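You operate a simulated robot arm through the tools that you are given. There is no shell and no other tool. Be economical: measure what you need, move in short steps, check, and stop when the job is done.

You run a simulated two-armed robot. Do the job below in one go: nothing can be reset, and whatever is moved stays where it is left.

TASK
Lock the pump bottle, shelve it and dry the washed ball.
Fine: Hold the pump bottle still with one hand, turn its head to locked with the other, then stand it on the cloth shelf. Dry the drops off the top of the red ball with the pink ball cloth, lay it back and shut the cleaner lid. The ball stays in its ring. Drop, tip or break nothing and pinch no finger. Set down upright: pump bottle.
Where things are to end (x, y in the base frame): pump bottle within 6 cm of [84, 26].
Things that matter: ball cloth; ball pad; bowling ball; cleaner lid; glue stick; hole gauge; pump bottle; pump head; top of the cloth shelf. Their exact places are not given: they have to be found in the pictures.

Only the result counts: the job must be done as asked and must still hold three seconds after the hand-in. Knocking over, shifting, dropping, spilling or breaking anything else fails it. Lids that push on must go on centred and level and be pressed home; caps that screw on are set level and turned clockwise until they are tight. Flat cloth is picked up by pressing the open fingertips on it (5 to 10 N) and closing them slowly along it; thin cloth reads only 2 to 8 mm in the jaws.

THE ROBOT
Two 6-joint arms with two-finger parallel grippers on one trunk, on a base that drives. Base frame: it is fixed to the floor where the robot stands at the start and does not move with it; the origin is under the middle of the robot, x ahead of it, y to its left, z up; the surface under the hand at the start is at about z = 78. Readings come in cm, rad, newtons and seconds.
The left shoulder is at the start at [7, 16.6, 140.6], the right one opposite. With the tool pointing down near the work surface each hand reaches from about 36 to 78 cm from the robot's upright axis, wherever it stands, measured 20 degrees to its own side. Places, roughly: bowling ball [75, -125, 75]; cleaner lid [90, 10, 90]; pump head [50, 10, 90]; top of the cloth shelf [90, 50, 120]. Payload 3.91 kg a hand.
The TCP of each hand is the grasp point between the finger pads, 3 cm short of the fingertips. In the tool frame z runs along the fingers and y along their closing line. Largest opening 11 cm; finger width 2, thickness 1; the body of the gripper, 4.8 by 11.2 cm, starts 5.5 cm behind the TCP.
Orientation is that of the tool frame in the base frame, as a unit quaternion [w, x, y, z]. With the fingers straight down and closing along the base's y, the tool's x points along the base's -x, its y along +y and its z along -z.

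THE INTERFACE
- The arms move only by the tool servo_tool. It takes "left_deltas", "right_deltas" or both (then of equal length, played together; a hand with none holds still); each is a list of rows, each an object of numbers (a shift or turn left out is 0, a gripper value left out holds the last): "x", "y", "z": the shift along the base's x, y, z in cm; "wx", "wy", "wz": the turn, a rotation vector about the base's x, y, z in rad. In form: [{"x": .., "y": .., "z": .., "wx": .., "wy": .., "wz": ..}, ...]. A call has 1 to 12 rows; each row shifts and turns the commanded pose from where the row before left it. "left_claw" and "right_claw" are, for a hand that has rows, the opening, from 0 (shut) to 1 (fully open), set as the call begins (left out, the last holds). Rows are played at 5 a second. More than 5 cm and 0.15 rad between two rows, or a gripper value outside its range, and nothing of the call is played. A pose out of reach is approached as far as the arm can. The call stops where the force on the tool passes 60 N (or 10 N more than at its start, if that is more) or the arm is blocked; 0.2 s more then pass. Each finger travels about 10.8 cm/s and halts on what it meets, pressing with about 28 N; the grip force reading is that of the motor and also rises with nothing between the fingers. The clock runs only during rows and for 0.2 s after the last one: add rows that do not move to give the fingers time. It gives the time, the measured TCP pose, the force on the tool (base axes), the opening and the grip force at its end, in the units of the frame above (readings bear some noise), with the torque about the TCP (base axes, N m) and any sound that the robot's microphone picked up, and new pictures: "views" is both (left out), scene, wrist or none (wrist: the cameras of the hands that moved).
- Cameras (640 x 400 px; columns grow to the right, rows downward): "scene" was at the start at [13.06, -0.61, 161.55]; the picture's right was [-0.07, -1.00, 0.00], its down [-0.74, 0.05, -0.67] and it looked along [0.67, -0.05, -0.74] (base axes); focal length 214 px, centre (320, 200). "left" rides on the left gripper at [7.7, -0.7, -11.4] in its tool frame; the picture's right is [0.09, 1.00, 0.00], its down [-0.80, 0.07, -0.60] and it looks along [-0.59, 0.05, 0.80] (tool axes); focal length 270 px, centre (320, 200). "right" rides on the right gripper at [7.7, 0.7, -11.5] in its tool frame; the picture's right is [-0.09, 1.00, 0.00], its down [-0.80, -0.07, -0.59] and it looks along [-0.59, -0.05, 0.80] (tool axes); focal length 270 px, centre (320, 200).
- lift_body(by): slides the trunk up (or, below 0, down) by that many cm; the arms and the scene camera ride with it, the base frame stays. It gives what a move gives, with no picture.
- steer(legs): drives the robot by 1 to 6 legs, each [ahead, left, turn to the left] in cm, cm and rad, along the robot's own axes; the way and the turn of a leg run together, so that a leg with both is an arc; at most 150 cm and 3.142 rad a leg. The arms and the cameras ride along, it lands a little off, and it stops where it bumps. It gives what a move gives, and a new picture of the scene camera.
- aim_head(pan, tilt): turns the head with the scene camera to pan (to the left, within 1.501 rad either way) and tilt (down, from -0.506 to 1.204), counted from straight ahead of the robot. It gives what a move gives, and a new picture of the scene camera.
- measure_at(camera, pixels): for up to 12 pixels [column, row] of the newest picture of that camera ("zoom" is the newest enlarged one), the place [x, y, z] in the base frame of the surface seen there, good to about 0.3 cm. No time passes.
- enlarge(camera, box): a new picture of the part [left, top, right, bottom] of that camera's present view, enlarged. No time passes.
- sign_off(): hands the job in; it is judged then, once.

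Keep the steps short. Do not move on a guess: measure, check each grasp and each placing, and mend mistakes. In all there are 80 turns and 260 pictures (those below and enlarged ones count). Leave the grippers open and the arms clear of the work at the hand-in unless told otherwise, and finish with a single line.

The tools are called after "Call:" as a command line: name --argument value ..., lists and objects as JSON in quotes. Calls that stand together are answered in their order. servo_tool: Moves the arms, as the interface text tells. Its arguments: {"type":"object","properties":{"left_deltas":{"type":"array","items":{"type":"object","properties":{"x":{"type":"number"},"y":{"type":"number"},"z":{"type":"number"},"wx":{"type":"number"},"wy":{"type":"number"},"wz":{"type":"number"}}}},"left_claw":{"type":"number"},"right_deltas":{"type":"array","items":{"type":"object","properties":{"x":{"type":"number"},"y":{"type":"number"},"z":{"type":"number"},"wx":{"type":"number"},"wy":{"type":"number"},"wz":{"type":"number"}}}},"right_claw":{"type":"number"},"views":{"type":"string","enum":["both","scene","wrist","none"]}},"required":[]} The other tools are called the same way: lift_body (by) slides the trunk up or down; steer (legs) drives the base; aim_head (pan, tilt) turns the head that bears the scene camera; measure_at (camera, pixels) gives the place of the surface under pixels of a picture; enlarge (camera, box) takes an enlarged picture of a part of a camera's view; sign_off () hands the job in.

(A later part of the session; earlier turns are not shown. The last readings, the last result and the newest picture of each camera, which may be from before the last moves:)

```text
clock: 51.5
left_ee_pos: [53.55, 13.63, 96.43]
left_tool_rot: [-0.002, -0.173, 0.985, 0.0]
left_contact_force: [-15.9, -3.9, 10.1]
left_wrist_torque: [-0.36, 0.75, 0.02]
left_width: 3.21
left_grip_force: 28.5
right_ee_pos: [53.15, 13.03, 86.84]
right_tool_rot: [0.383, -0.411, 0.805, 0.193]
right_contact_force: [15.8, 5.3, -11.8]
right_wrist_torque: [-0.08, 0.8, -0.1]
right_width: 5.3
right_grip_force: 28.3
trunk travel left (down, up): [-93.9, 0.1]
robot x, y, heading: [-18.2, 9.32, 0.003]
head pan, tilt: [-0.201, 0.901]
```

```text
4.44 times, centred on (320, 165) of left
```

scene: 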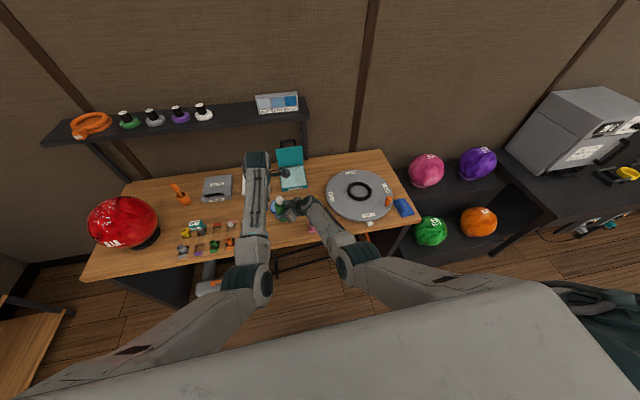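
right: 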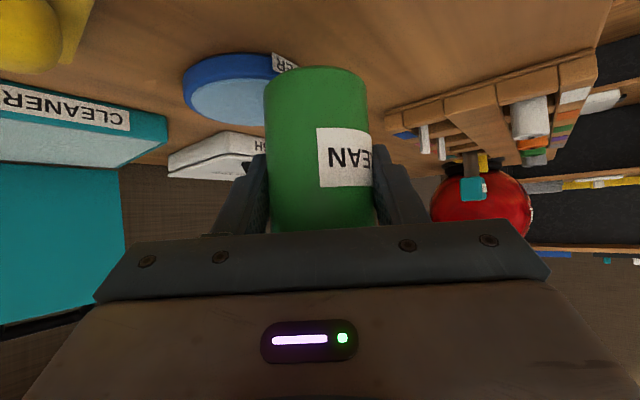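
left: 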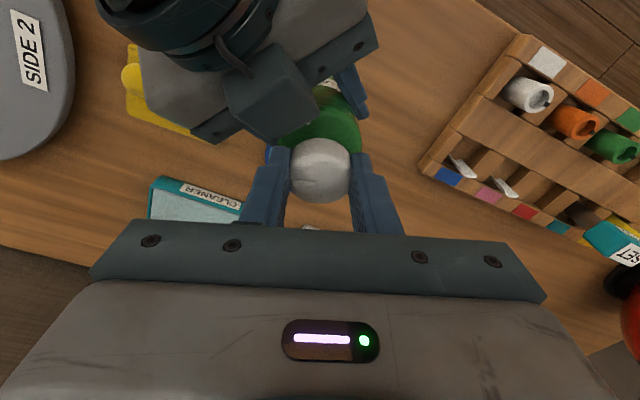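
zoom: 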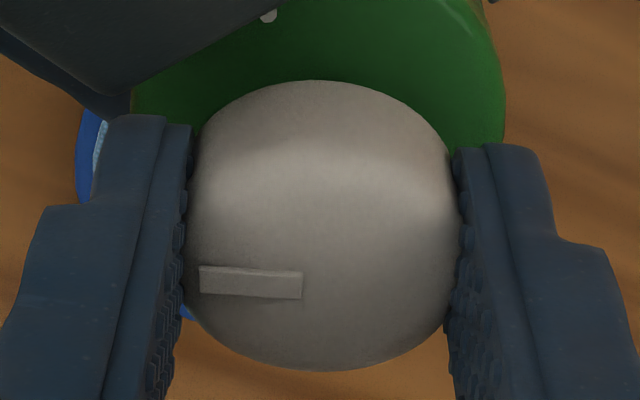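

The head follows with no stop yet (1.1 rad turned, about zero torque). I'll turn 0.6 rad more, watching the torque.

Call:
servo_tool --left_deltas '[{"wz": -0.1}, {"wz": -0.1}, {"wz": -0.1}, {"wz": -0.1}, {"wz": -0.1}, {"wz": -0.1}, {}]' --views "wrist"

Call:
enlarge --camera "left" --box '[260, 120, 380, 210]'

```text
clock: 53.1
left_ee_pos: [53.67, 13.9, 96.6]
left_tool_rot: [0.002, 0.126, 0.992, 0.001]
left_contact_force: [33.3, 4.4, -21.3]
left_wrist_torque: [-0.62, -1.71, 0.94]
left_width: 3.26
left_grip_force: 28.8
right_ee_pos: [53.12, 13.13, 86.77]
right_tool_rot: [0.383, -0.411, 0.804, 0.194]
right_contact_force: [-33.7, -6.4, 20.8]
right_wrist_torque: [1.28, -1.69, -0.72]
right_width: 5.31
right_grip_force: 27.4
trunk travel left (down, up): [-93.9, 0.1]
robot x, y, heading: [-17.65, 9.39, 0.003]
head pan, tilt: [-0.201, 0.901]
```

left: 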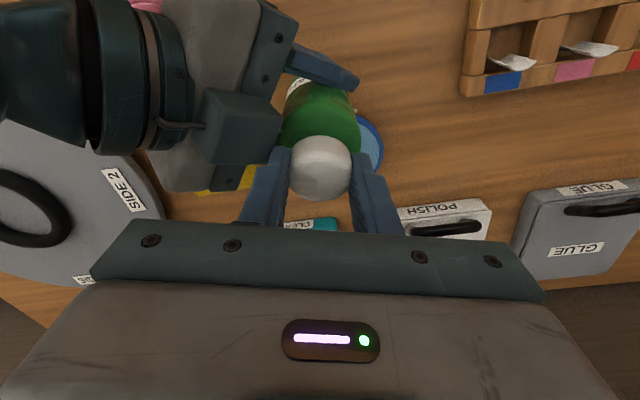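

```text
4.44 times, centred on (320, 165) of left
```

zoom: 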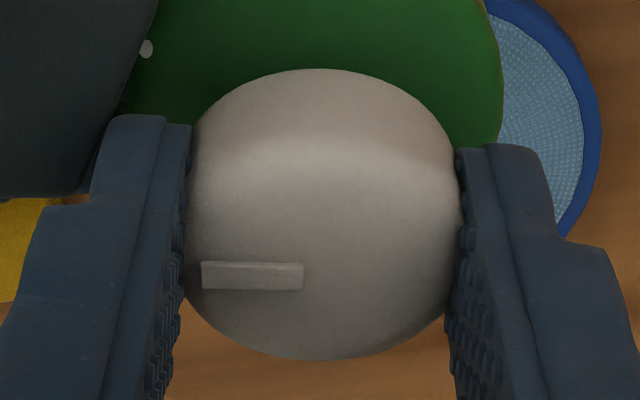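

The torque is now 0.94 N·m, which could be the lock stop or contact between fingers. I'll check the right camera for bottle slippage and the clearance.

Call:
enlarge --camera "right" --box '[220, 50, 420, 240]'

Call:
enlarge --camera "left" --box '[200, 80, 360, 200]'

Call:
measure_at --camera "left" --pixels '[[270, 155], [278, 150], [262, 165], [270, 130], [250, 160], [275, 120], [282, 145]]'

```text
2.11 times, centred on (320, 145) of right
```

zoom: 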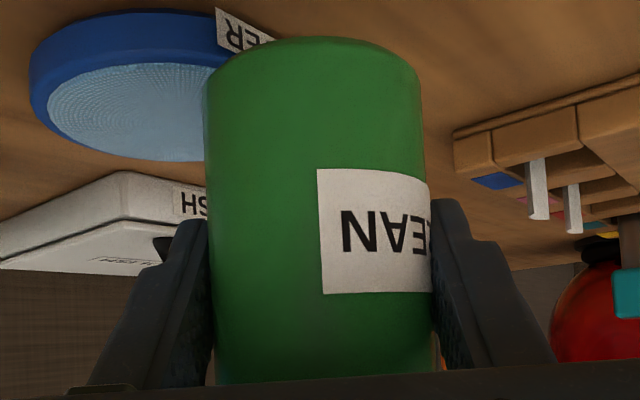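

```text
3.33 times, centred on (280, 140) of left
```

zoom: 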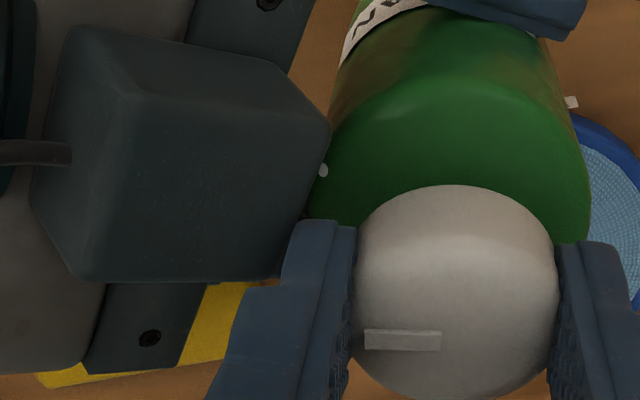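

```text
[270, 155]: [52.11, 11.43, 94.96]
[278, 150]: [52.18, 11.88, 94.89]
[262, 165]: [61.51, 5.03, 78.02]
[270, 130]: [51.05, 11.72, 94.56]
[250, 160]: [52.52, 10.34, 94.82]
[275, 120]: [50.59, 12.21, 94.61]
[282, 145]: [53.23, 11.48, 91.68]
```

The label shows the bottle turned only about 3°. The left finger's corner has met the right gripper's block at (52.1, 11.4), so this is contact and not the stop. I'll ease back 0.1 rad, open just slightly, and rise. Then I'll re-yaw by +1.3 rad for a second stroke.

Call:
servo_tool --left_deltas '[{"wz": 0.1}, {}]' --views "none"

Call:
servo_tool --left_deltas '[{}, {}, {}, {"z": 1.2}, {"z": 1.5}, {"z": 1.5}, {"z": 1}]' --left_claw 0.345 --views "wrist"

Call:
enlarge --camera "left" --box '[260, 90, 380, 180]'

```text
clock: 53.7
left_ee_pos: [53.58, 13.85, 96.47]
left_tool_rot: [-0.002, 0.075, 0.997, 0.001]
left_contact_force: [14.4, 12.1, -3.2]
left_wrist_torque: [-0.39, -0.45, 0.03]
left_width: 3.25
left_grip_force: 27.6
right_ee_pos: [53.06, 13.05, 86.78]
right_tool_rot: [0.382, -0.412, 0.805, 0.192]
right_contact_force: [-14.6, -12.7, 2.4]
right_wrist_torque: [1.59, -0.97, 0.07]
right_width: 5.32
right_grip_force: 28.4
trunk travel left (down, up): [-93.9, 0.1]
robot x, y, heading: [-17.94, 9.28, 0.005]
head pan, tilt: [-0.201, 0.901]
```

```text
clock: 54.7
left_ee_pos: [53.74, 14.28, 97.21]
left_tool_rot: [0.003, 0.073, 0.997, 0.005]
left_contact_force: [3.4, 3.4, -2.1]
left_wrist_torque: [0.1, -0.03, 0.01]
left_width: 3.59
left_grip_force: 0.0
right_ee_pos: [53.38, 13.37, 87.49]
right_tool_rot: [0.387, -0.413, 0.801, 0.195]
right_contact_force: [-4.4, -3.9, 0.7]
right_wrist_torque: [0.27, -0.36, 0.04]
right_width: 5.27
right_grip_force: 28.1
trunk travel left (down, up): [-93.9, 0.1]
robot x, y, heading: [-18.03, 9.6, 0.003]
head pan, tilt: [-0.201, 0.901]
stopped in row 5 (left hand): the force on the tool passed its limit at 76 N (the readings are from after the stop); the commanded pose is now the measured one
```

left: 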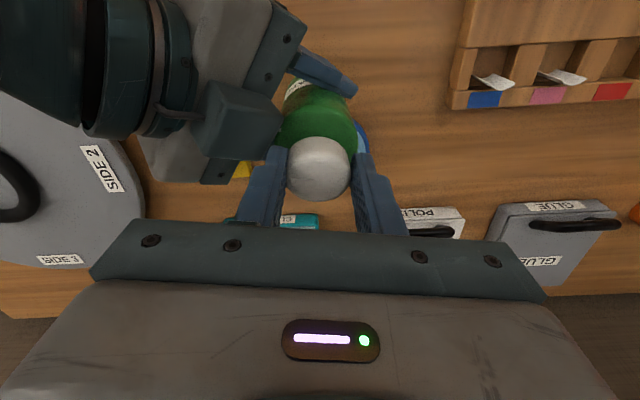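

```text
4.44 times, centred on (320, 135) of left
```

zoom: 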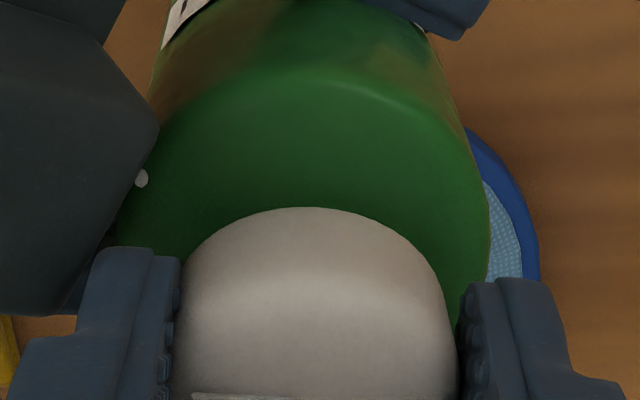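

The left finger is caught under that block. I'll rotate back 0.5 rad (fingers are open round the head) before rising.

Call:
servo_tool --left_deltas '[{"z": -0.5}, {"wz": 0.12}, {"wz": 0.12}, {"wz": 0.12}, {"wz": 0.12}, {}]' --views "wrist"

Call:
enlarge --camera "left" --box '[220, 90, 400, 220]'

```text
clock: 56.1
left_ee_pos: [53.71, 14.22, 96.68]
left_tool_rot: [0.0, -0.167, 0.986, 0.004]
left_contact_force: [-0.9, -0.1, -1.3]
left_wrist_torque: [-0.02, 0.02, -0.02]
left_width: 3.84
left_grip_force: 0.1
right_ee_pos: [53.33, 13.41, 87.47]
right_tool_rot: [0.388, -0.413, 0.801, 0.195]
right_contact_force: [-0.4, -0.9, -3.0]
right_wrist_torque: [0.04, 0.01, 0.01]
right_width: 5.29
right_grip_force: 28.0
trunk travel left (down, up): [-93.9, 0.1]
robot x, y, heading: [-17.97, 9.09, 0.007]
head pan, tilt: [-0.201, 0.901]
```

left: 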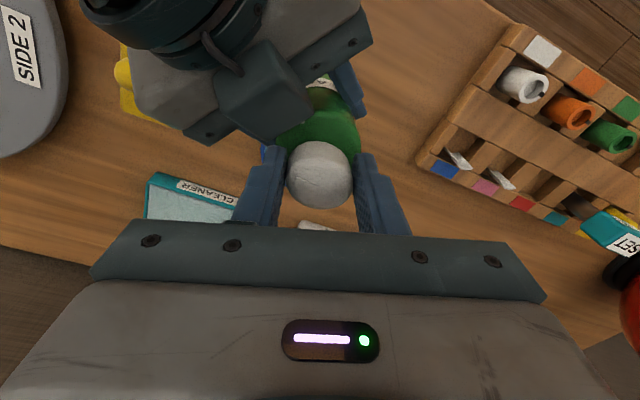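

```text
3.08 times, centred on (310, 155) of left
```

zoom: 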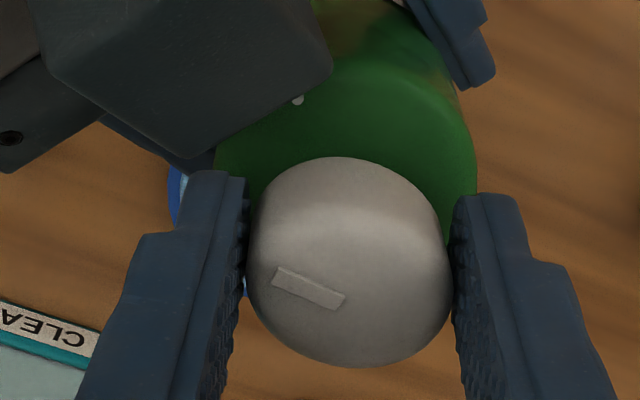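

The hand is free now and the head stayed put (the mark rotated in the hand view). With 3.8 cm open, I'll rotate the hand back round the head by +1.1 rad without rising.

Call:
servo_tool --left_deltas '[{"wz": 0.14}, {"wz": 0.14}, {"wz": 0.14}, {"wz": 0.14}, {"wz": 0.14}, {"wz": 0.14}, {"wz": 0.14}, {"wz": 0.12}, {}]' --views "wrist"

Call:
enlarge --camera "left" --box '[220, 90, 400, 220]'

```text
clock: 58.1
left_ee_pos: [53.73, 14.2, 96.74]
left_tool_rot: [-0.003, -0.657, 0.754, 0.004]
left_contact_force: [0.4, -1.0, -1.1]
left_wrist_torque: [0.0, -0.03, -0.02]
left_width: 3.84
left_grip_force: 0.8
right_ee_pos: [53.42, 13.45, 87.52]
right_tool_rot: [0.388, -0.412, 0.801, 0.195]
right_contact_force: [-0.4, 0.6, -2.3]
right_wrist_torque: [-0.06, -0.03, 0.03]
right_width: 5.29
right_grip_force: 28.0
trunk travel left (down, up): [-93.9, 0.1]
robot x, y, heading: [-18.37, 9.22, 0.005]
head pan, tilt: [-0.201, 0.901]
```

left: 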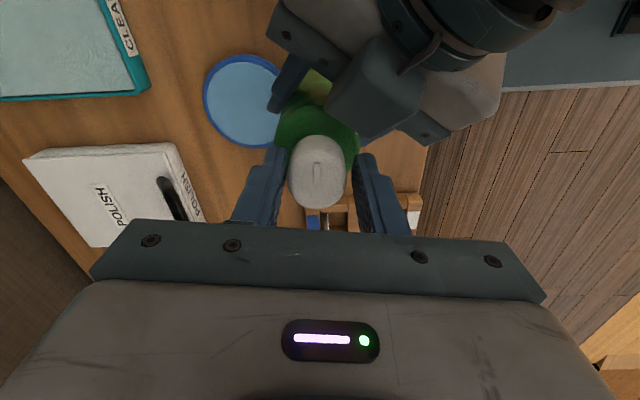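

```text
3.08 times, centred on (310, 155) of left
```

zoom: 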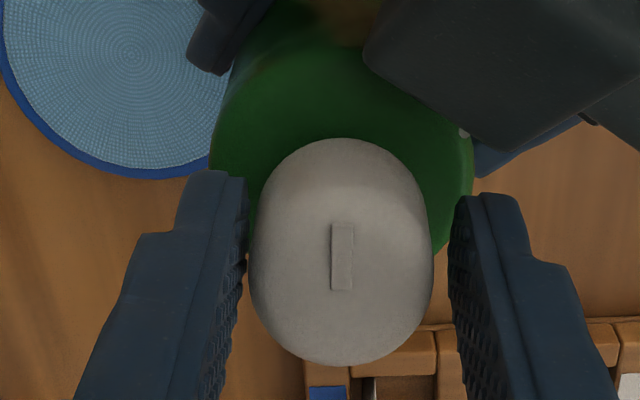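

The head pointer has now turned about 95° clockwise. I'll regrip and continue carefully, watching for a real stop.

Call:
servo_tool --left_deltas '[{}, {}, {}, {}, {"wz": -0.1}, {"wz": -0.1}, {"wz": -0.1}, {}]' --left_claw 0.2 --views "wrist"

Call:
enlarge --camera "left" --box '[260, 120, 380, 210]'

Call:
enlarge --camera "right" --box '[220, 50, 420, 240]'

```text
clock: 59.9
left_ee_pos: [53.75, 14.32, 96.71]
left_tool_rot: [0.0, -0.537, 0.844, 0.004]
left_contact_force: [20.5, 2.8, -3.3]
left_wrist_torque: [0.17, -1.13, 0.02]
left_width: 3.34
left_grip_force: 28.4
right_ee_pos: [53.34, 13.45, 87.45]
right_tool_rot: [0.386, -0.413, 0.801, 0.197]
right_contact_force: [-20.6, -2.4, 2.7]
right_wrist_torque: [0.1, -0.73, 0.17]
right_width: 5.31
right_grip_force: 28.3
trunk travel left (down, up): [-93.9, 0.1]
robot x, y, heading: [-18.1, 9.3, 0.005]
head pan, tilt: [-0.201, 0.901]
```

left: 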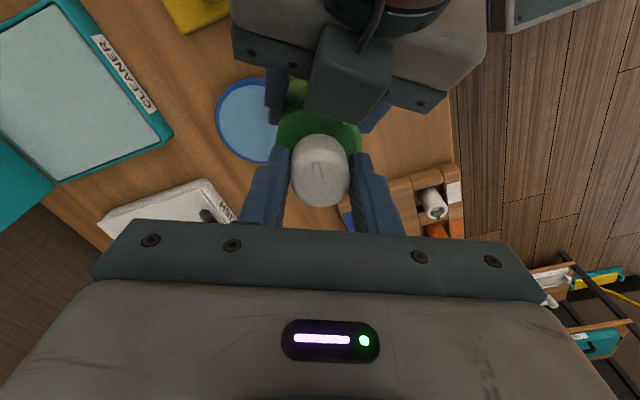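

```text
4.44 times, centred on (320, 165) of left
```

zoom: 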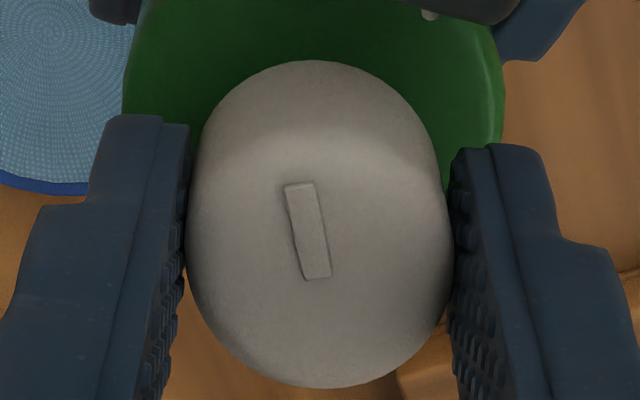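

```text
2.11 times, centred on (320, 145) of right
```

zoom: 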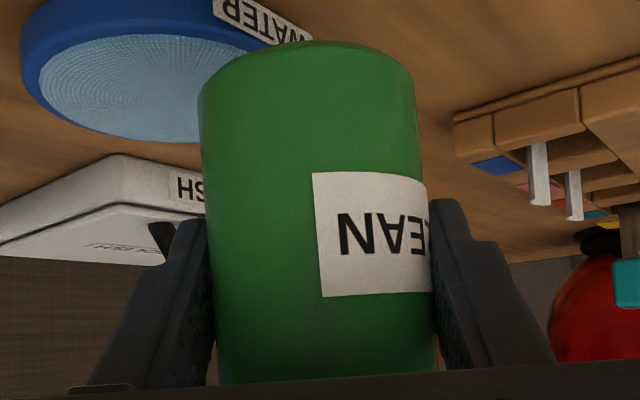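

The head seems to lag the hand a little. I'll turn another 0.3 rad and see whether it slips (stop reached) or follows.

Call:
servo_tool --left_deltas '[{"wz": -0.1, "x": -0.15}, {"wz": -0.1}, {"wz": -0.1}, {}]' --views "none"

Call:
enlarge --camera "left" --box '[260, 120, 380, 210]'

Call:
enlarge --camera "right" --box '[220, 50, 420, 240]'

```text
clock: 60.9
left_ee_pos: [53.69, 14.07, 96.78]
left_tool_rot: [-0.001, -0.404, 0.915, 0.004]
left_contact_force: [5.7, -5.3, 12.0]
left_wrist_torque: [-0.41, -0.5, 0.38]
left_width: 3.43
left_grip_force: 28.5
right_ee_pos: [53.31, 13.42, 87.48]
right_tool_rot: [0.386, -0.413, 0.801, 0.195]
right_contact_force: [-6.0, 5.2, -12.6]
right_wrist_torque: [-0.17, 0.04, -0.31]
right_width: 5.33
right_grip_force: 27.8
trunk travel left (down, up): [-93.9, 0.1]
robot x, y, heading: [-17.93, 9.61, 0.001]
head pan, tilt: [-0.201, 0.901]
```

```text
4.44 times, centred on (320, 165) of left
```

zoom: 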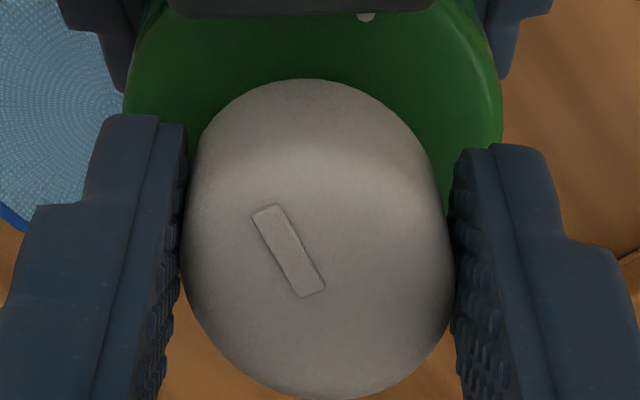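

```text
2.11 times, centred on (320, 145) of right
```

zoom: 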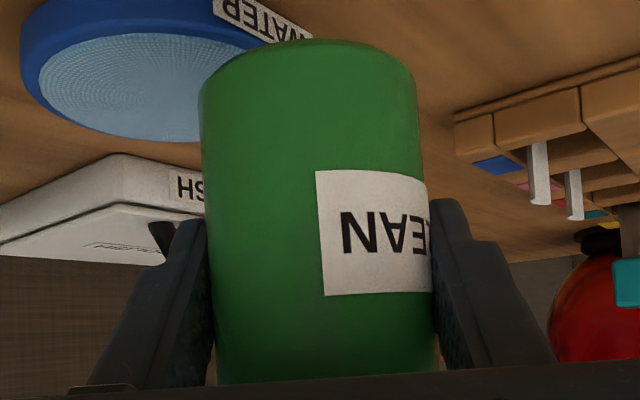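

The hand turned 0.3 rad while the head stayed (mark slipped in the fingers, torque on the bottle), so the clockwise stop is reached at about 95°: locked. I'll release and rise.

Call:
servo_tool --left_deltas '[{}, {}, {}, {"z": 1}, {"z": 1.5}, {"z": 2}, {"z": 2}]' --left_claw 0.42 --views "wrist"

Call:
enlarge --camera "left" --box '[240, 60, 400, 180]'

```text
clock: 62.5
left_ee_pos: [53.56, 14.41, 103.31]
left_tool_rot: [0.0, -0.405, 0.914, 0.005]
left_contact_force: [-0.1, 1.1, 0.5]
left_wrist_torque: [-0.02, 0.0, 0.03]
left_width: 4.65
left_grip_force: 0.0
right_ee_pos: [53.38, 13.37, 87.55]
right_tool_rot: [0.386, -0.413, 0.801, 0.196]
right_contact_force: [0.5, 1.0, -1.4]
right_wrist_torque: [-0.01, 0.01, -0.03]
right_width: 5.29
right_grip_force: 27.8
trunk travel left (down, up): [-93.9, 0.1]
robot x, y, heading: [-17.71, 9.36, 0.003]
head pan, tilt: [-0.201, 0.901]
```

left: 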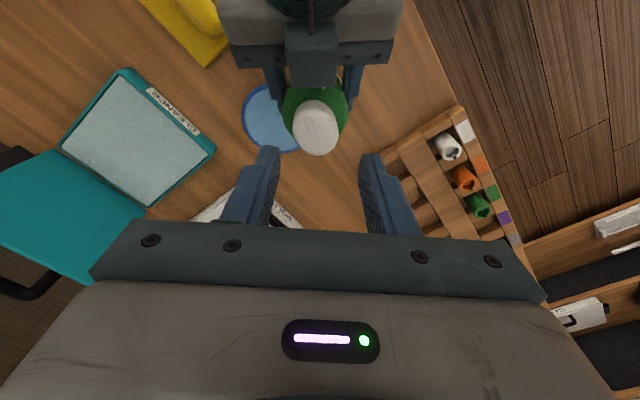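

```text
3.33 times, centred on (320, 120) of left
```

zoom: 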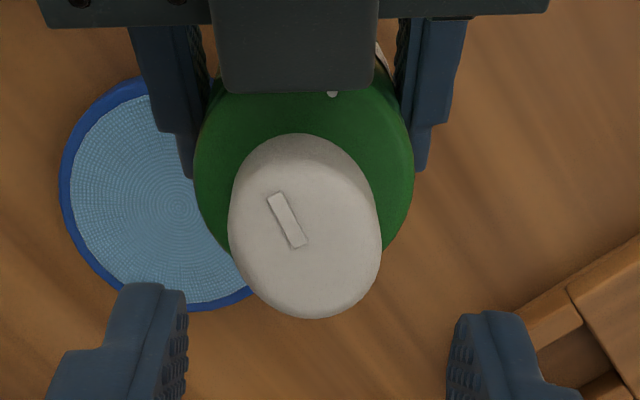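

The head is locked. Next is shelving. I'll raise the bottle while retracting the left hand to a safe place.

Call:
servo_tool --left_deltas '[{"x": -2, "y": 3}, {"x": -2, "y": 3}, {"x": -2, "y": 3}, {"x": -2, "y": 3}, {"x": -2, "y": 3}, {"x": -2, "y": 3}, {"x": -2, "y": 3}, {"x": -1.5, "y": 2}, {}, {}]' --right_deltas '[{"z": 3}, {"z": 3}, {"z": 3, "x": -0.5}, {"z": 3, "x": -0.5}, {"z": 3, "x": -0.5}, {"z": 3, "x": -0.5}, {"z": 3}, {"z": 3}, {"z": 3}, {"z": 3}]' --views "scene"

```text
clock: 64.9
left_ee_pos: [38.87, 37.45, 101.46]
left_tool_rot: [0.001, -0.405, 0.914, 0.004]
left_contact_force: [-0.7, -0.9, 0.9]
left_wrist_torque: [0.0, -0.05, 0.01]
left_width: 4.6
left_grip_force: 0.1
left hand out of reach, approached as far as the arm can: row 6, 7, 8
right_ee_pos: [52.02, 9.56, 116.11]
right_tool_rot: [0.379, -0.41, 0.813, 0.165]
right_contact_force: [-0.5, 0.1, -1.4]
right_wrist_torque: [-0.01, 0.01, 0.01]
right_width: 5.36
right_grip_force: 27.9
trunk travel left (down, up): [-93.9, 0.1]
robot x, y, heading: [-17.98, 9.43, 0.004]
head pan, tilt: [-0.201, 0.901]
stopped in row 10 (right hand): the arm was blocked; the commanded pose is now the measured one
```

scene: 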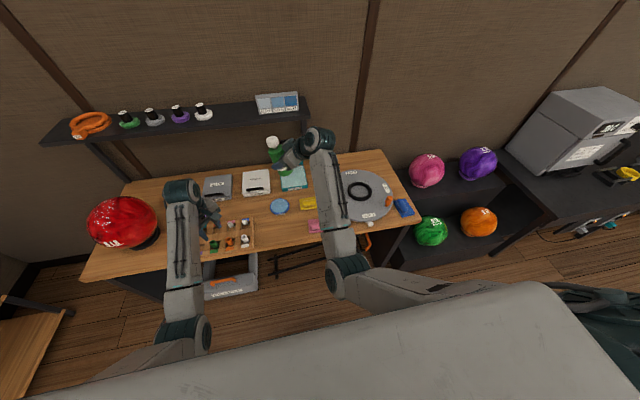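

Going up also needs more extension. I'll extend the right hand outward with the tilt corrected, then raise the rest.

Call:
servo_tool --right_deltas '[{"x": 2, "y": -0.5, "wx": 0.029, "wz": 0.018}, {"x": 2, "y": -0.5, "wx": 0.029, "wz": 0.018}, {"x": 2.5, "y": -1}, {"x": 2.5, "y": -1}, {"x": 2.5, "y": -1}, {"x": 2.5, "z": 1.5}, {"z": 2}, {"z": 2}, {"z": 2.5}, {}]' --views "scene"

```text
clock: 67.1
left_ee_pos: [38.81, 37.38, 101.44]
left_tool_rot: [0.001, -0.405, 0.914, 0.004]
left_contact_force: [0.1, 0.7, 0.4]
left_wrist_torque: [-0.01, 0.01, -0.03]
left_width: 4.64
left_grip_force: 0.0
right_ee_pos: [66.15, 5.75, 124.2]
right_tool_rot: [0.387, -0.414, 0.8, 0.198]
right_contact_force: [0.3, -0.1, -2.3]
right_wrist_torque: [0.02, 0.0, 0.0]
right_width: 5.34
right_grip_force: 28.3
trunk travel left (down, up): [-93.9, 0.1]
robot x, y, heading: [-17.89, 9.18, 0.004]
head pan, tilt: [-0.201, 0.901]
```

scene: 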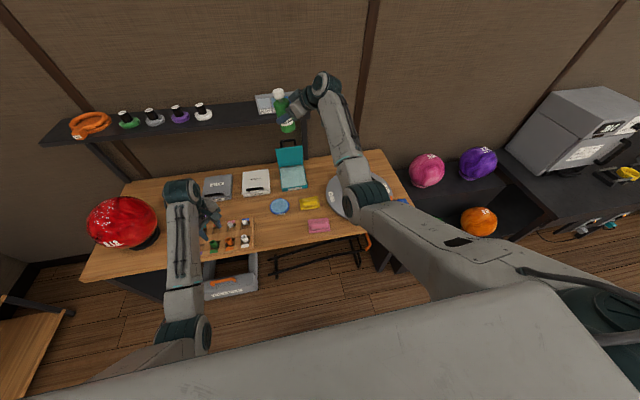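

The pose is good. Before driving, I'll measure the gauge on the shelf, which the hand's body might come near.

Call:
enlarge --camera "scene" --box '[190, 80, 330, 160]'

Call:
measure_at --camera "zoom" --pixels '[[298, 80], [300, 115], [305, 150], [345, 75], [330, 130], [60, 130], [100, 140], [200, 120], [200, 165], [280, 165], [90, 155], [500, 150]]'

```text
4.57 times, centred on (260, 120) of scene
```

zoom: 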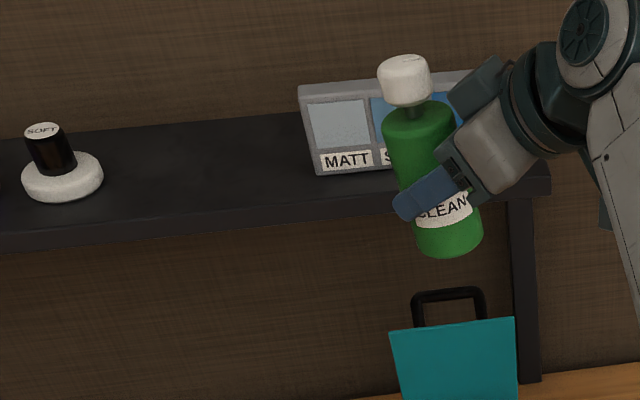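

```text
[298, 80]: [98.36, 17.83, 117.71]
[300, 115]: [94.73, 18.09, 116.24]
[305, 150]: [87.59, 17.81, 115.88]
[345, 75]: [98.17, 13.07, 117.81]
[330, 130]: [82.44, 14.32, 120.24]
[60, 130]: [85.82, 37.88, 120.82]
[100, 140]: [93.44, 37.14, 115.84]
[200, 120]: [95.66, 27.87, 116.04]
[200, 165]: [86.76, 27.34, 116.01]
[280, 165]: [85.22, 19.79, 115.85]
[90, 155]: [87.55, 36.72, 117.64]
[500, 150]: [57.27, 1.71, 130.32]
```

The gauge's left end is at y≈16.5 with its top near z 124. I'll turn the hand heading by -0.3 rad for more clearance and aim for (84, 28). Then I'll drive left 22, then ahead 13.

Call:
servo_tool --right_deltas '[{"wz": -0.1}, {"wz": -0.1}, {"wz": -0.1}, {}]' --views "none"

Call:
steer --legs '[[0, 22, 0], [13, 0, 0]]'

```text
clock: 68.1
left_ee_pos: [38.74, 37.49, 101.52]
left_tool_rot: [0.001, -0.406, 0.914, 0.003]
left_contact_force: [-0.7, -0.1, -0.3]
left_wrist_torque: [0.04, -0.04, -0.04]
left_width: 4.6
left_grip_force: 0.1
right_ee_pos: [66.08, 5.56, 124.02]
right_tool_rot: [0.412, -0.289, 0.853, 0.137]
right_contact_force: [-0.1, 0.0, -1.9]
right_wrist_torque: [-0.01, 0.0, -0.01]
right_width: 5.34
right_grip_force: 28.2
trunk travel left (down, up): [-93.9, 0.1]
robot x, y, heading: [-17.93, 9.22, 0.0]
head pan, tilt: [-0.201, 0.901]
```

```text
clock: 70.7
left_ee_pos: [51.63, 59.4, 101.44]
left_tool_rot: [0.003, -0.403, 0.915, 0.003]
left_contact_force: [-0.2, 0.2, 0.5]
left_wrist_torque: [0.02, 0.03, 0.01]
left_width: 4.64
left_grip_force: 0.1
right_ee_pos: [78.66, 27.52, 124.36]
right_tool_rot: [0.414, -0.288, 0.853, 0.137]
right_contact_force: [0.7, -0.9, -1.3]
right_wrist_torque: [-0.01, 0.02, -0.02]
right_width: 5.32
right_grip_force: 28.4
trunk travel left (down, up): [-93.9, 0.1]
robot x, y, heading: [-5.04, 31.23, -0.001]
head pan, tilt: [-0.201, 0.901]
```

scene: 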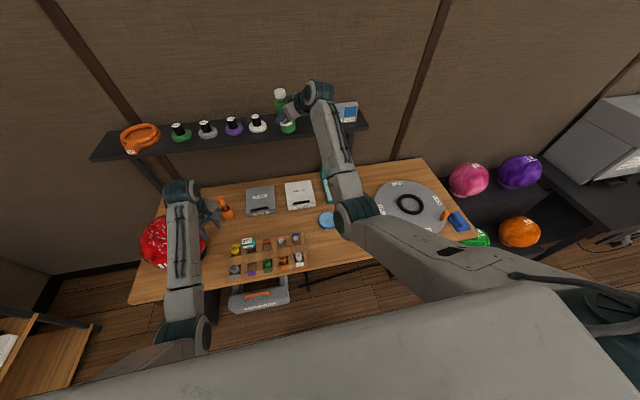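

I'm over the shelf edge. I'll extend 4.9 forward at this height and check.

Call:
servo_tool --right_deltas '[{"x": 1.3}, {"x": 1.3}, {"x": 1.3}, {"x": 1}, {}]' --views "both"

Call:
enlarge --camera "scene" --box '[230, 75, 370, 155]'

```text
clock: 71.9
left_ee_pos: [51.69, 59.37, 101.53]
left_tool_rot: [0.001, -0.403, 0.915, 0.004]
left_contact_force: [-0.4, 0.3, 0.9]
left_wrist_torque: [-0.01, -0.02, 0.0]
left_width: 4.65
left_grip_force: 0.1
right_ee_pos: [83.67, 27.42, 124.13]
right_tool_rot: [0.414, -0.288, 0.853, 0.137]
right_contact_force: [0.1, 0.6, -2.0]
right_wrist_torque: [-0.02, 0.02, 0.0]
right_width: 5.27
right_grip_force: 27.5
trunk travel left (down, up): [-93.9, 0.1]
robot x, y, heading: [-4.72, 31.91, 0.005]
head pan, tilt: [-0.201, 0.901]
```

scene: 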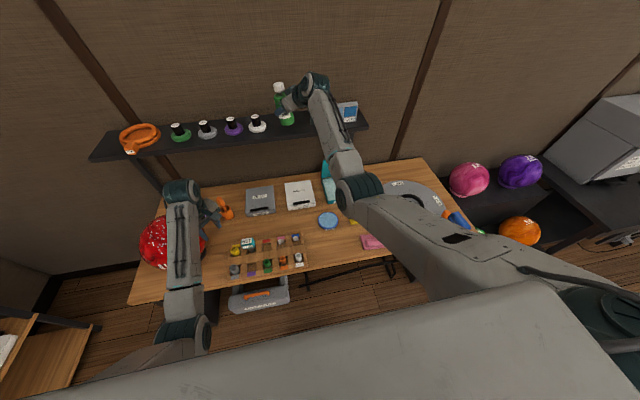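
right: 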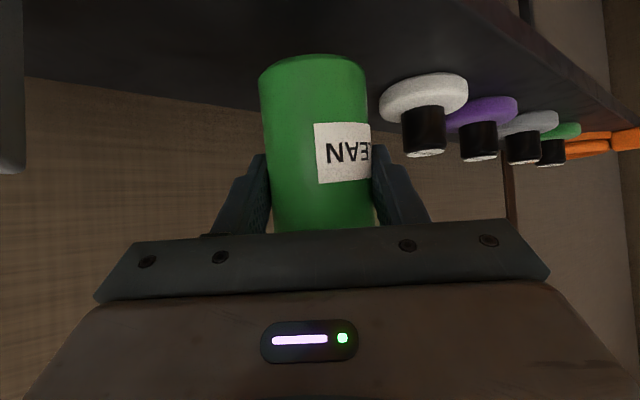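

```text
4.57 times, centred on (300, 115) of scene
```

zoom: 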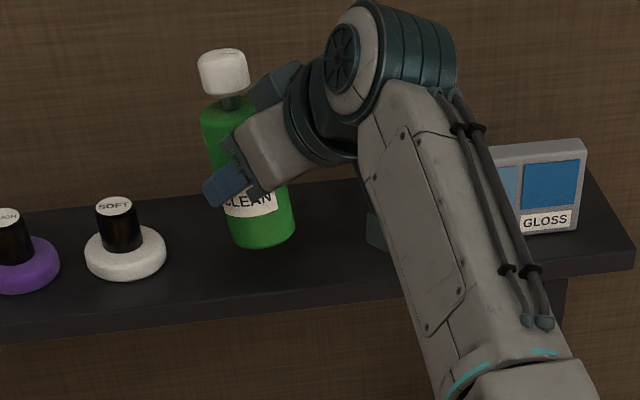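

The bottle is above the shelf. I'll check its uprightness and height above the shelf.

Call:
measure_at --camera "right" --pixels '[[318, 70], [318, 110], [318, 150], [318, 190], [320, 220], [275, 100], [280, 200], [358, 100], [360, 190], [300, 30]]'

Call:
measure_at --camera "scene" --pixels '[[280, 86], [279, 100], [285, 123], [287, 119], [250, 131], [287, 132]]'

```text
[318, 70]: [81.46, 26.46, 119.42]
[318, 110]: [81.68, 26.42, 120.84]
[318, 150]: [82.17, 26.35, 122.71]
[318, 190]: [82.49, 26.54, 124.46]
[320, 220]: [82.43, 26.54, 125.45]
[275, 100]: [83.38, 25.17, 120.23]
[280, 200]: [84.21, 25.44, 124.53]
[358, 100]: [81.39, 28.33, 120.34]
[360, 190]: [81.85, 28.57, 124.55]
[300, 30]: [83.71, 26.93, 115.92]
```

```text
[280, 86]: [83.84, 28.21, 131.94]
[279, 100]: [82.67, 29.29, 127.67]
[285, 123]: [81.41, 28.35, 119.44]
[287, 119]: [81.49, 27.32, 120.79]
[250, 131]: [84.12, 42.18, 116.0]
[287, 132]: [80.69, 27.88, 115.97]
```

The bottle leans about 0.16 rad forward in the grip. I'll correct with wy -0.16 and wx +0.03, then re-measure.

Call:
servo_tool --right_deltas '[{"wy": -0.08, "wx": 0.015}, {"wy": -0.08, "wx": 0.015}, {}]' --views "wrist"

Call:
measure_at --camera "right" --pixels '[[318, 70], [318, 85], [318, 150], [318, 190], [320, 220], [275, 100], [280, 200], [358, 100], [360, 190], [315, 60], [300, 30]]'

```text
clock: 72.7
left_ee_pos: [51.8, 59.38, 101.43]
left_tool_rot: [0.001, -0.404, 0.915, 0.004]
left_contact_force: [0.9, -0.4, 0.8]
left_wrist_torque: [0.01, -0.01, 0.0]
left_width: 4.63
left_grip_force: 0.0
right_ee_pos: [83.88, 27.44, 124.07]
right_tool_rot: [0.484, -0.292, 0.816, 0.126]
right_contact_force: [0.5, -0.2, -1.5]
right_wrist_torque: [-0.04, 0.01, -0.03]
right_width: 5.26
right_grip_force: 28.1
trunk travel left (down, up): [-93.9, 0.1]
robot x, y, heading: [-4.8, 31.38, 0.006]
head pan, tilt: [-0.201, 0.901]
```

right: 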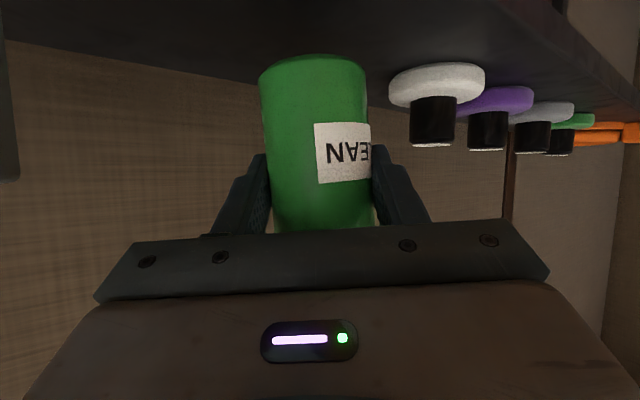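

```text
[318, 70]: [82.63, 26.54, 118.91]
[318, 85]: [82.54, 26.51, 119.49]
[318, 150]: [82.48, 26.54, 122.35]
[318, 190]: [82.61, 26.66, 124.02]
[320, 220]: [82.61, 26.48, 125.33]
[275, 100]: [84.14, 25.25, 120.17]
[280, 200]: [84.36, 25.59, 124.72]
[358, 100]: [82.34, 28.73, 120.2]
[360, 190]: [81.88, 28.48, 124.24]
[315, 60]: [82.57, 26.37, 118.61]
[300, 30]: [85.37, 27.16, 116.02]
```

It's upright now, with the bottom at z≈118.4. Lowering 2 cm, then in fine steps until contact.

Call:
servo_tool --right_deltas '[{"z": -0.7}, {"z": -0.7}, {"z": -0.5}, {"z": -0.2}, {}]' --views "wrist"

Call:
measure_at --camera "right" --pixels '[[315, 60], [315, 66], [318, 85], [320, 220]]'

```text
clock: 73.9
left_ee_pos: [51.74, 59.38, 101.44]
left_tool_rot: [0.001, -0.403, 0.915, 0.004]
left_contact_force: [1.0, -1.6, 0.6]
left_wrist_torque: [0.0, 0.0, 0.03]
left_width: 4.63
left_grip_force: 0.0
right_ee_pos: [83.69, 27.4, 122.23]
right_tool_rot: [0.485, -0.291, 0.815, 0.125]
right_contact_force: [0.9, 0.2, 2.8]
right_wrist_torque: [0.14, -0.05, 0.01]
right_width: 5.29
right_grip_force: 28.0
trunk travel left (down, up): [-93.9, 0.1]
robot x, y, heading: [-5.14, 31.28, 0.004]
head pan, tilt: [-0.201, 0.901]
```

right: 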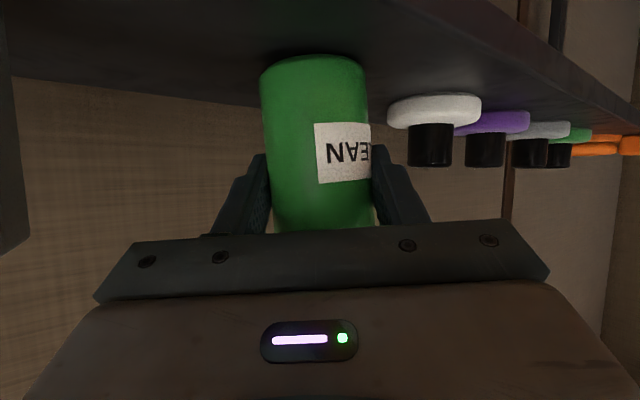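

```text
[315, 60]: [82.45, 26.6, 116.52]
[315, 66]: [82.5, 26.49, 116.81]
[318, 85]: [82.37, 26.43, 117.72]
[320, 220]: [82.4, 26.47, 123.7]
```

The z force flipped to +2.8 N: contact. I'll go 0.1 lower, then open to 7.7 cm.

Call:
servo_tool --right_deltas '[{"z": -0.1}, {}, {}]' --views "none"

Call:
servo_tool --right_deltas '[{}, {}, {}]' --right_claw 0.7 --views "wrist"

Call:
measure_at --camera "right" --pixels '[[315, 60], [315, 70], [318, 85], [318, 150], [320, 220], [280, 120], [350, 100]]'

```text
clock: 74.7
left_ee_pos: [51.59, 59.41, 101.45]
left_tool_rot: [0.002, -0.404, 0.915, 0.004]
left_contact_force: [0.8, -0.6, 0.8]
left_wrist_torque: [0.02, -0.02, 0.0]
left_width: 4.63
left_grip_force: 0.1
right_ee_pos: [83.65, 27.48, 122.25]
right_tool_rot: [0.485, -0.292, 0.814, 0.126]
right_contact_force: [3.3, 0.0, 9.6]
right_wrist_torque: [0.26, -0.22, -0.09]
right_width: 5.29
right_grip_force: 27.8
trunk travel left (down, up): [-93.9, 0.1]
robot x, y, heading: [-5.43, 31.42, 0.002]
head pan, tilt: [-0.201, 0.901]
```

```text
clock: 75.5
left_ee_pos: [51.77, 59.29, 101.43]
left_tool_rot: [0.001, -0.404, 0.915, 0.004]
left_contact_force: [-0.3, 0.1, -0.5]
left_wrist_torque: [0.03, 0.0, -0.02]
left_width: 4.62
left_grip_force: 0.0
right_ee_pos: [83.75, 27.5, 121.91]
right_tool_rot: [0.484, -0.292, 0.815, 0.126]
right_contact_force: [0.3, 0.7, 0.0]
right_wrist_torque: [0.05, 0.03, -0.04]
right_width: 7.7
right_grip_force: 0.1
trunk travel left (down, up): [-93.9, 0.1]
robot x, y, heading: [-5.14, 31.65, 0.001]
head pan, tilt: [-0.201, 0.901]
```

right: 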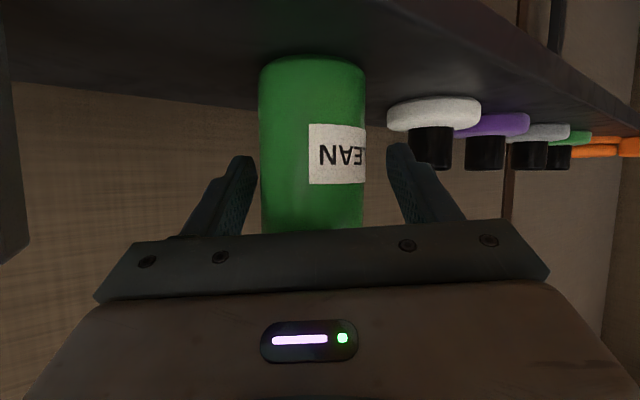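

```text
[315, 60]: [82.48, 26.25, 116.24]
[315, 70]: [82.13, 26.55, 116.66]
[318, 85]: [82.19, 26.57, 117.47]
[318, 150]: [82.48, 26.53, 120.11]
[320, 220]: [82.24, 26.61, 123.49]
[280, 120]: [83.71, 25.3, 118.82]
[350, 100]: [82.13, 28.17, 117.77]
```

The bottle stands upright on the shelf. I'll retreat along the finger axis, then straight back.

Call:
servo_tool --right_deltas '[{"x": -1.1, "y": -0.73, "z": 0.75}, {"x": -1.1, "y": -0.73, "z": 0.75}, {"x": -1.1, "y": -0.73, "z": 0.75}, {"x": -1.1, "y": -0.73, "z": 0.75}, {"x": -1.1, "y": -0.73, "z": 0.75}, {"x": -2.5}, {"x": -2.5}, {"x": -2.5}]' --views "scene"

Call:
steer --legs '[[-14, 0, 0]]'

Call:
enlarge --camera "scene" --box '[220, 75, 370, 160]'

```text
clock: 77.3
left_ee_pos: [51.68, 59.43, 101.64]
left_tool_rot: [0.001, -0.403, 0.915, 0.004]
left_contact_force: [-0.1, -0.7, 0.3]
left_wrist_torque: [-0.03, 0.03, 0.0]
left_width: 4.58
left_grip_force: 0.0
right_ee_pos: [70.52, 23.65, 125.71]
right_tool_rot: [0.484, -0.292, 0.815, 0.126]
right_contact_force: [-0.9, -0.5, -0.4]
right_wrist_torque: [0.0, -0.03, -0.01]
right_width: 7.7
right_grip_force: 0.1
trunk travel left (down, up): [-93.9, 0.1]
robot x, y, heading: [-4.86, 31.3, 0.005]
head pan, tilt: [-0.201, 0.901]
```

scene: 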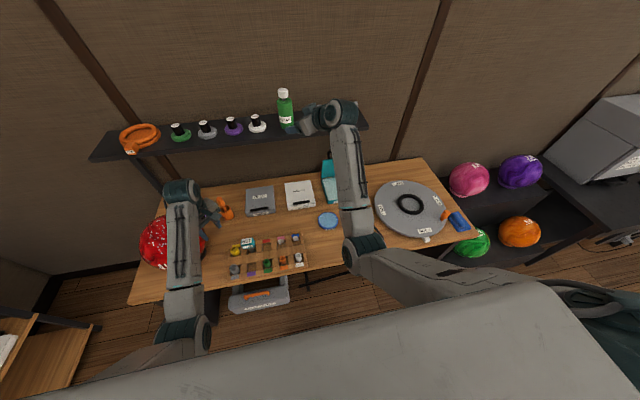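

```text
clock: 78.6
left_ee_pos: [38.11, 59.1, 101.28]
left_tool_rot: [0.001, -0.402, 0.916, 0.005]
left_contact_force: [0.3, -0.1, 0.0]
left_wrist_torque: [0.02, 0.0, 0.0]
left_width: 4.64
left_grip_force: 0.1
right_ee_pos: [57.02, 23.52, 125.41]
right_tool_rot: [0.483, -0.291, 0.816, 0.125]
right_contact_force: [0.4, 0.4, -0.2]
right_wrist_torque: [0.01, -0.02, 0.04]
right_width: 7.71
right_grip_force: 0.0
trunk travel left (down, up): [-93.9, 0.1]
robot x, y, heading: [-19.06, 31.52, -0.002]
head pan, tilt: [-0.201, 0.901]
```

scene: 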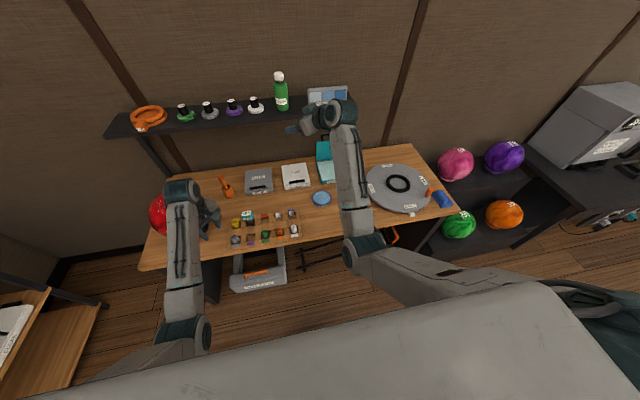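

```text
4.27 times, centred on (295, 118) of scene
```

zoom: 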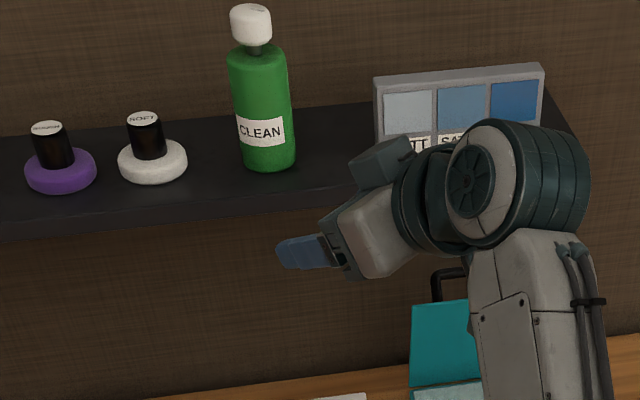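

The bottle is shelved upright at about (84.7, 28). Next is the pink cloth at about (45, -2). I'll strafe right 47.5 so it's on the left hand's side, then turn the left hand to close along x.

Call:
steer --legs '[[0, -47.5, 0]]'

Call:
servo_tool --left_deltas '[{"x": 1, "y": -1.5, "wz": 0.148}, {"x": 1, "y": -1.5, "wz": 0.148}, {"x": 1, "y": -1.5, "wz": 0.148}, {"x": 1, "y": -1.5, "wz": 0.148}, {"x": 1, "y": -1.5, "wz": 0.148}, {"x": 1, "y": -1.5, "z": -2}, {"z": -3}, {}]' --left_claw 0.6 --views "both"

Call:
enlarge --camera "scene" --box '[240, 140, 400, 260]'

```text
clock: 81.5
left_ee_pos: [37.94, 10.66, 101.34]
left_tool_rot: [0.001, -0.396, 0.918, 0.003]
left_contact_force: [-1.2, 1.2, -0.3]
left_wrist_torque: [-0.02, 0.01, 0.02]
left_width: 4.6
left_grip_force: 0.0
right_ee_pos: [56.19, -25.35, 125.48]
right_tool_rot: [0.485, -0.285, 0.818, 0.121]
right_contact_force: [0.5, 0.2, 0.6]
right_wrist_torque: [0.0, -0.05, -0.01]
right_width: 7.72
right_grip_force: 0.0
trunk travel left (down, up): [-93.9, 0.1]
robot x, y, heading: [-19.41, -16.49, -0.015]
head pan, tilt: [-0.201, 0.901]
```

scene: 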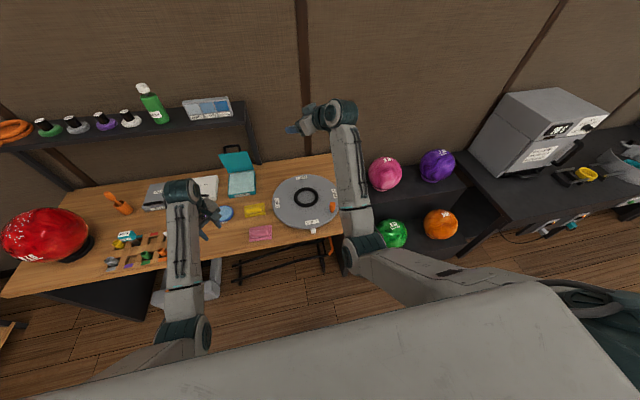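

```text
clock: 83.3
left_ee_pos: [43.92, 1.66, 96.12]
left_tool_rot: [0.001, -0.701, 0.713, 0.004]
left_contact_force: [0.0, 1.1, 0.4]
left_wrist_torque: [0.0, 0.01, 0.01]
left_width: 6.6
left_grip_force: 0.1
right_ee_pos: [56.23, -25.57, 125.54]
right_tool_rot: [0.485, -0.285, 0.818, 0.121]
right_contact_force: [0.1, -0.2, -0.1]
right_wrist_torque: [0.05, 0.0, 0.03]
right_width: 7.69
right_grip_force: 0.0
trunk travel left (down, up): [-93.9, 0.1]
robot x, y, heading: [-19.36, -16.58, -0.016]
head pan, tilt: [-0.201, 0.901]
```

scene: 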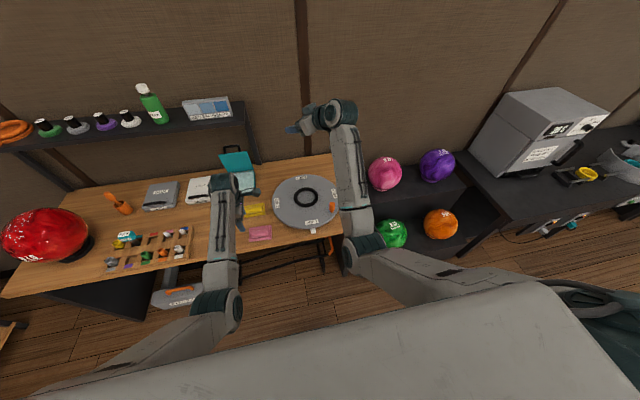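
left: 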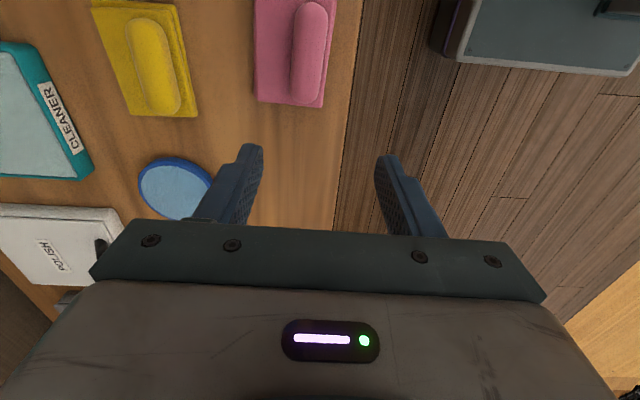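

```text
3.33 times, centred on (320, 200) of scene
```

zoom: 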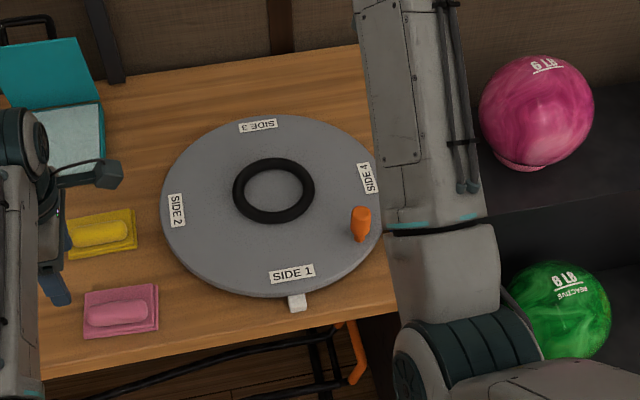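

I'll measure the pink cloth and its roll in the left camera, plus the drops on the ball and the lid in the scene, to plan ahead.

Call:
measure_at --camera "left" --pixels '[[308, 50], [311, 10], [305, 95], [293, 55], [324, 55], [270, 60], [262, 98], [318, 104], [258, 20]]'

Call:
enlarge --camera "scene" --box '[0, 195, 110, 275]'

Call:
measure_at --camera "zoom" --pixels '[[170, 110], [230, 90], [290, 130], [240, 150], [130, 150], [300, 80], [420, 150], [240, 80], [60, 180], [350, 200], [200, 180], [460, 340]]'

Call:
measure_at --camera "scene" --pixels '[[222, 156], [250, 152], [225, 170], [252, 168], [236, 155], [238, 164], [229, 173], [254, 171], [228, 194], [233, 147]]'

```text
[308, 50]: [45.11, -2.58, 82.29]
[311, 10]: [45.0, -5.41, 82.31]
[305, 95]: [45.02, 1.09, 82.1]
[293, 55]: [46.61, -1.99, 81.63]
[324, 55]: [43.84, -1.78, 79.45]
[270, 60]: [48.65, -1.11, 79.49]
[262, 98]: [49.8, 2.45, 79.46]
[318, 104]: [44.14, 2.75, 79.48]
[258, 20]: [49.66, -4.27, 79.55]
```

```text
5.00 times, centred on (55, 235) of scene
```

zoom: 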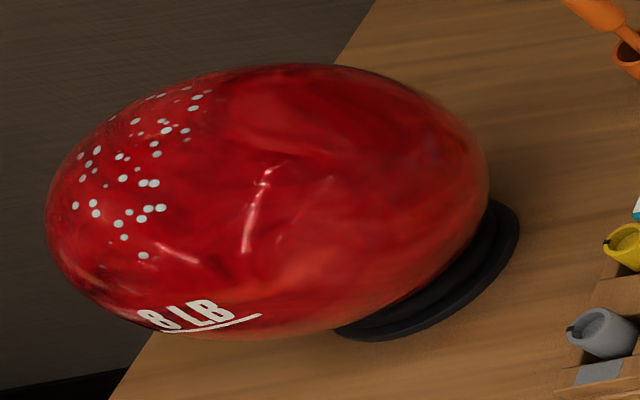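

```text
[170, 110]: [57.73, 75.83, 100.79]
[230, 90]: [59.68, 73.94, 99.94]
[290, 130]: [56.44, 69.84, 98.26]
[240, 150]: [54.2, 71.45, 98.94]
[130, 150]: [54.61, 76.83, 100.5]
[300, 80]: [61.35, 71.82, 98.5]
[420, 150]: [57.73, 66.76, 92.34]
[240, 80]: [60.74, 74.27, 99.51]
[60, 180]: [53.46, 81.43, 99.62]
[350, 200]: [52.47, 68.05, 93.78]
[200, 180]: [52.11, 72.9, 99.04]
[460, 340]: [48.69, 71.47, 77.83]
```

```text
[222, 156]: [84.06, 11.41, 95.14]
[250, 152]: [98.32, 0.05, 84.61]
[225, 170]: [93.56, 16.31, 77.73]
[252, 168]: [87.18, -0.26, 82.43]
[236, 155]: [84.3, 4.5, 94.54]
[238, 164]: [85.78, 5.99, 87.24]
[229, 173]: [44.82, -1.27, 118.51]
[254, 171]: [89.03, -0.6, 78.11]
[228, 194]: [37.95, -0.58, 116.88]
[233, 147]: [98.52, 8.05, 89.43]
```

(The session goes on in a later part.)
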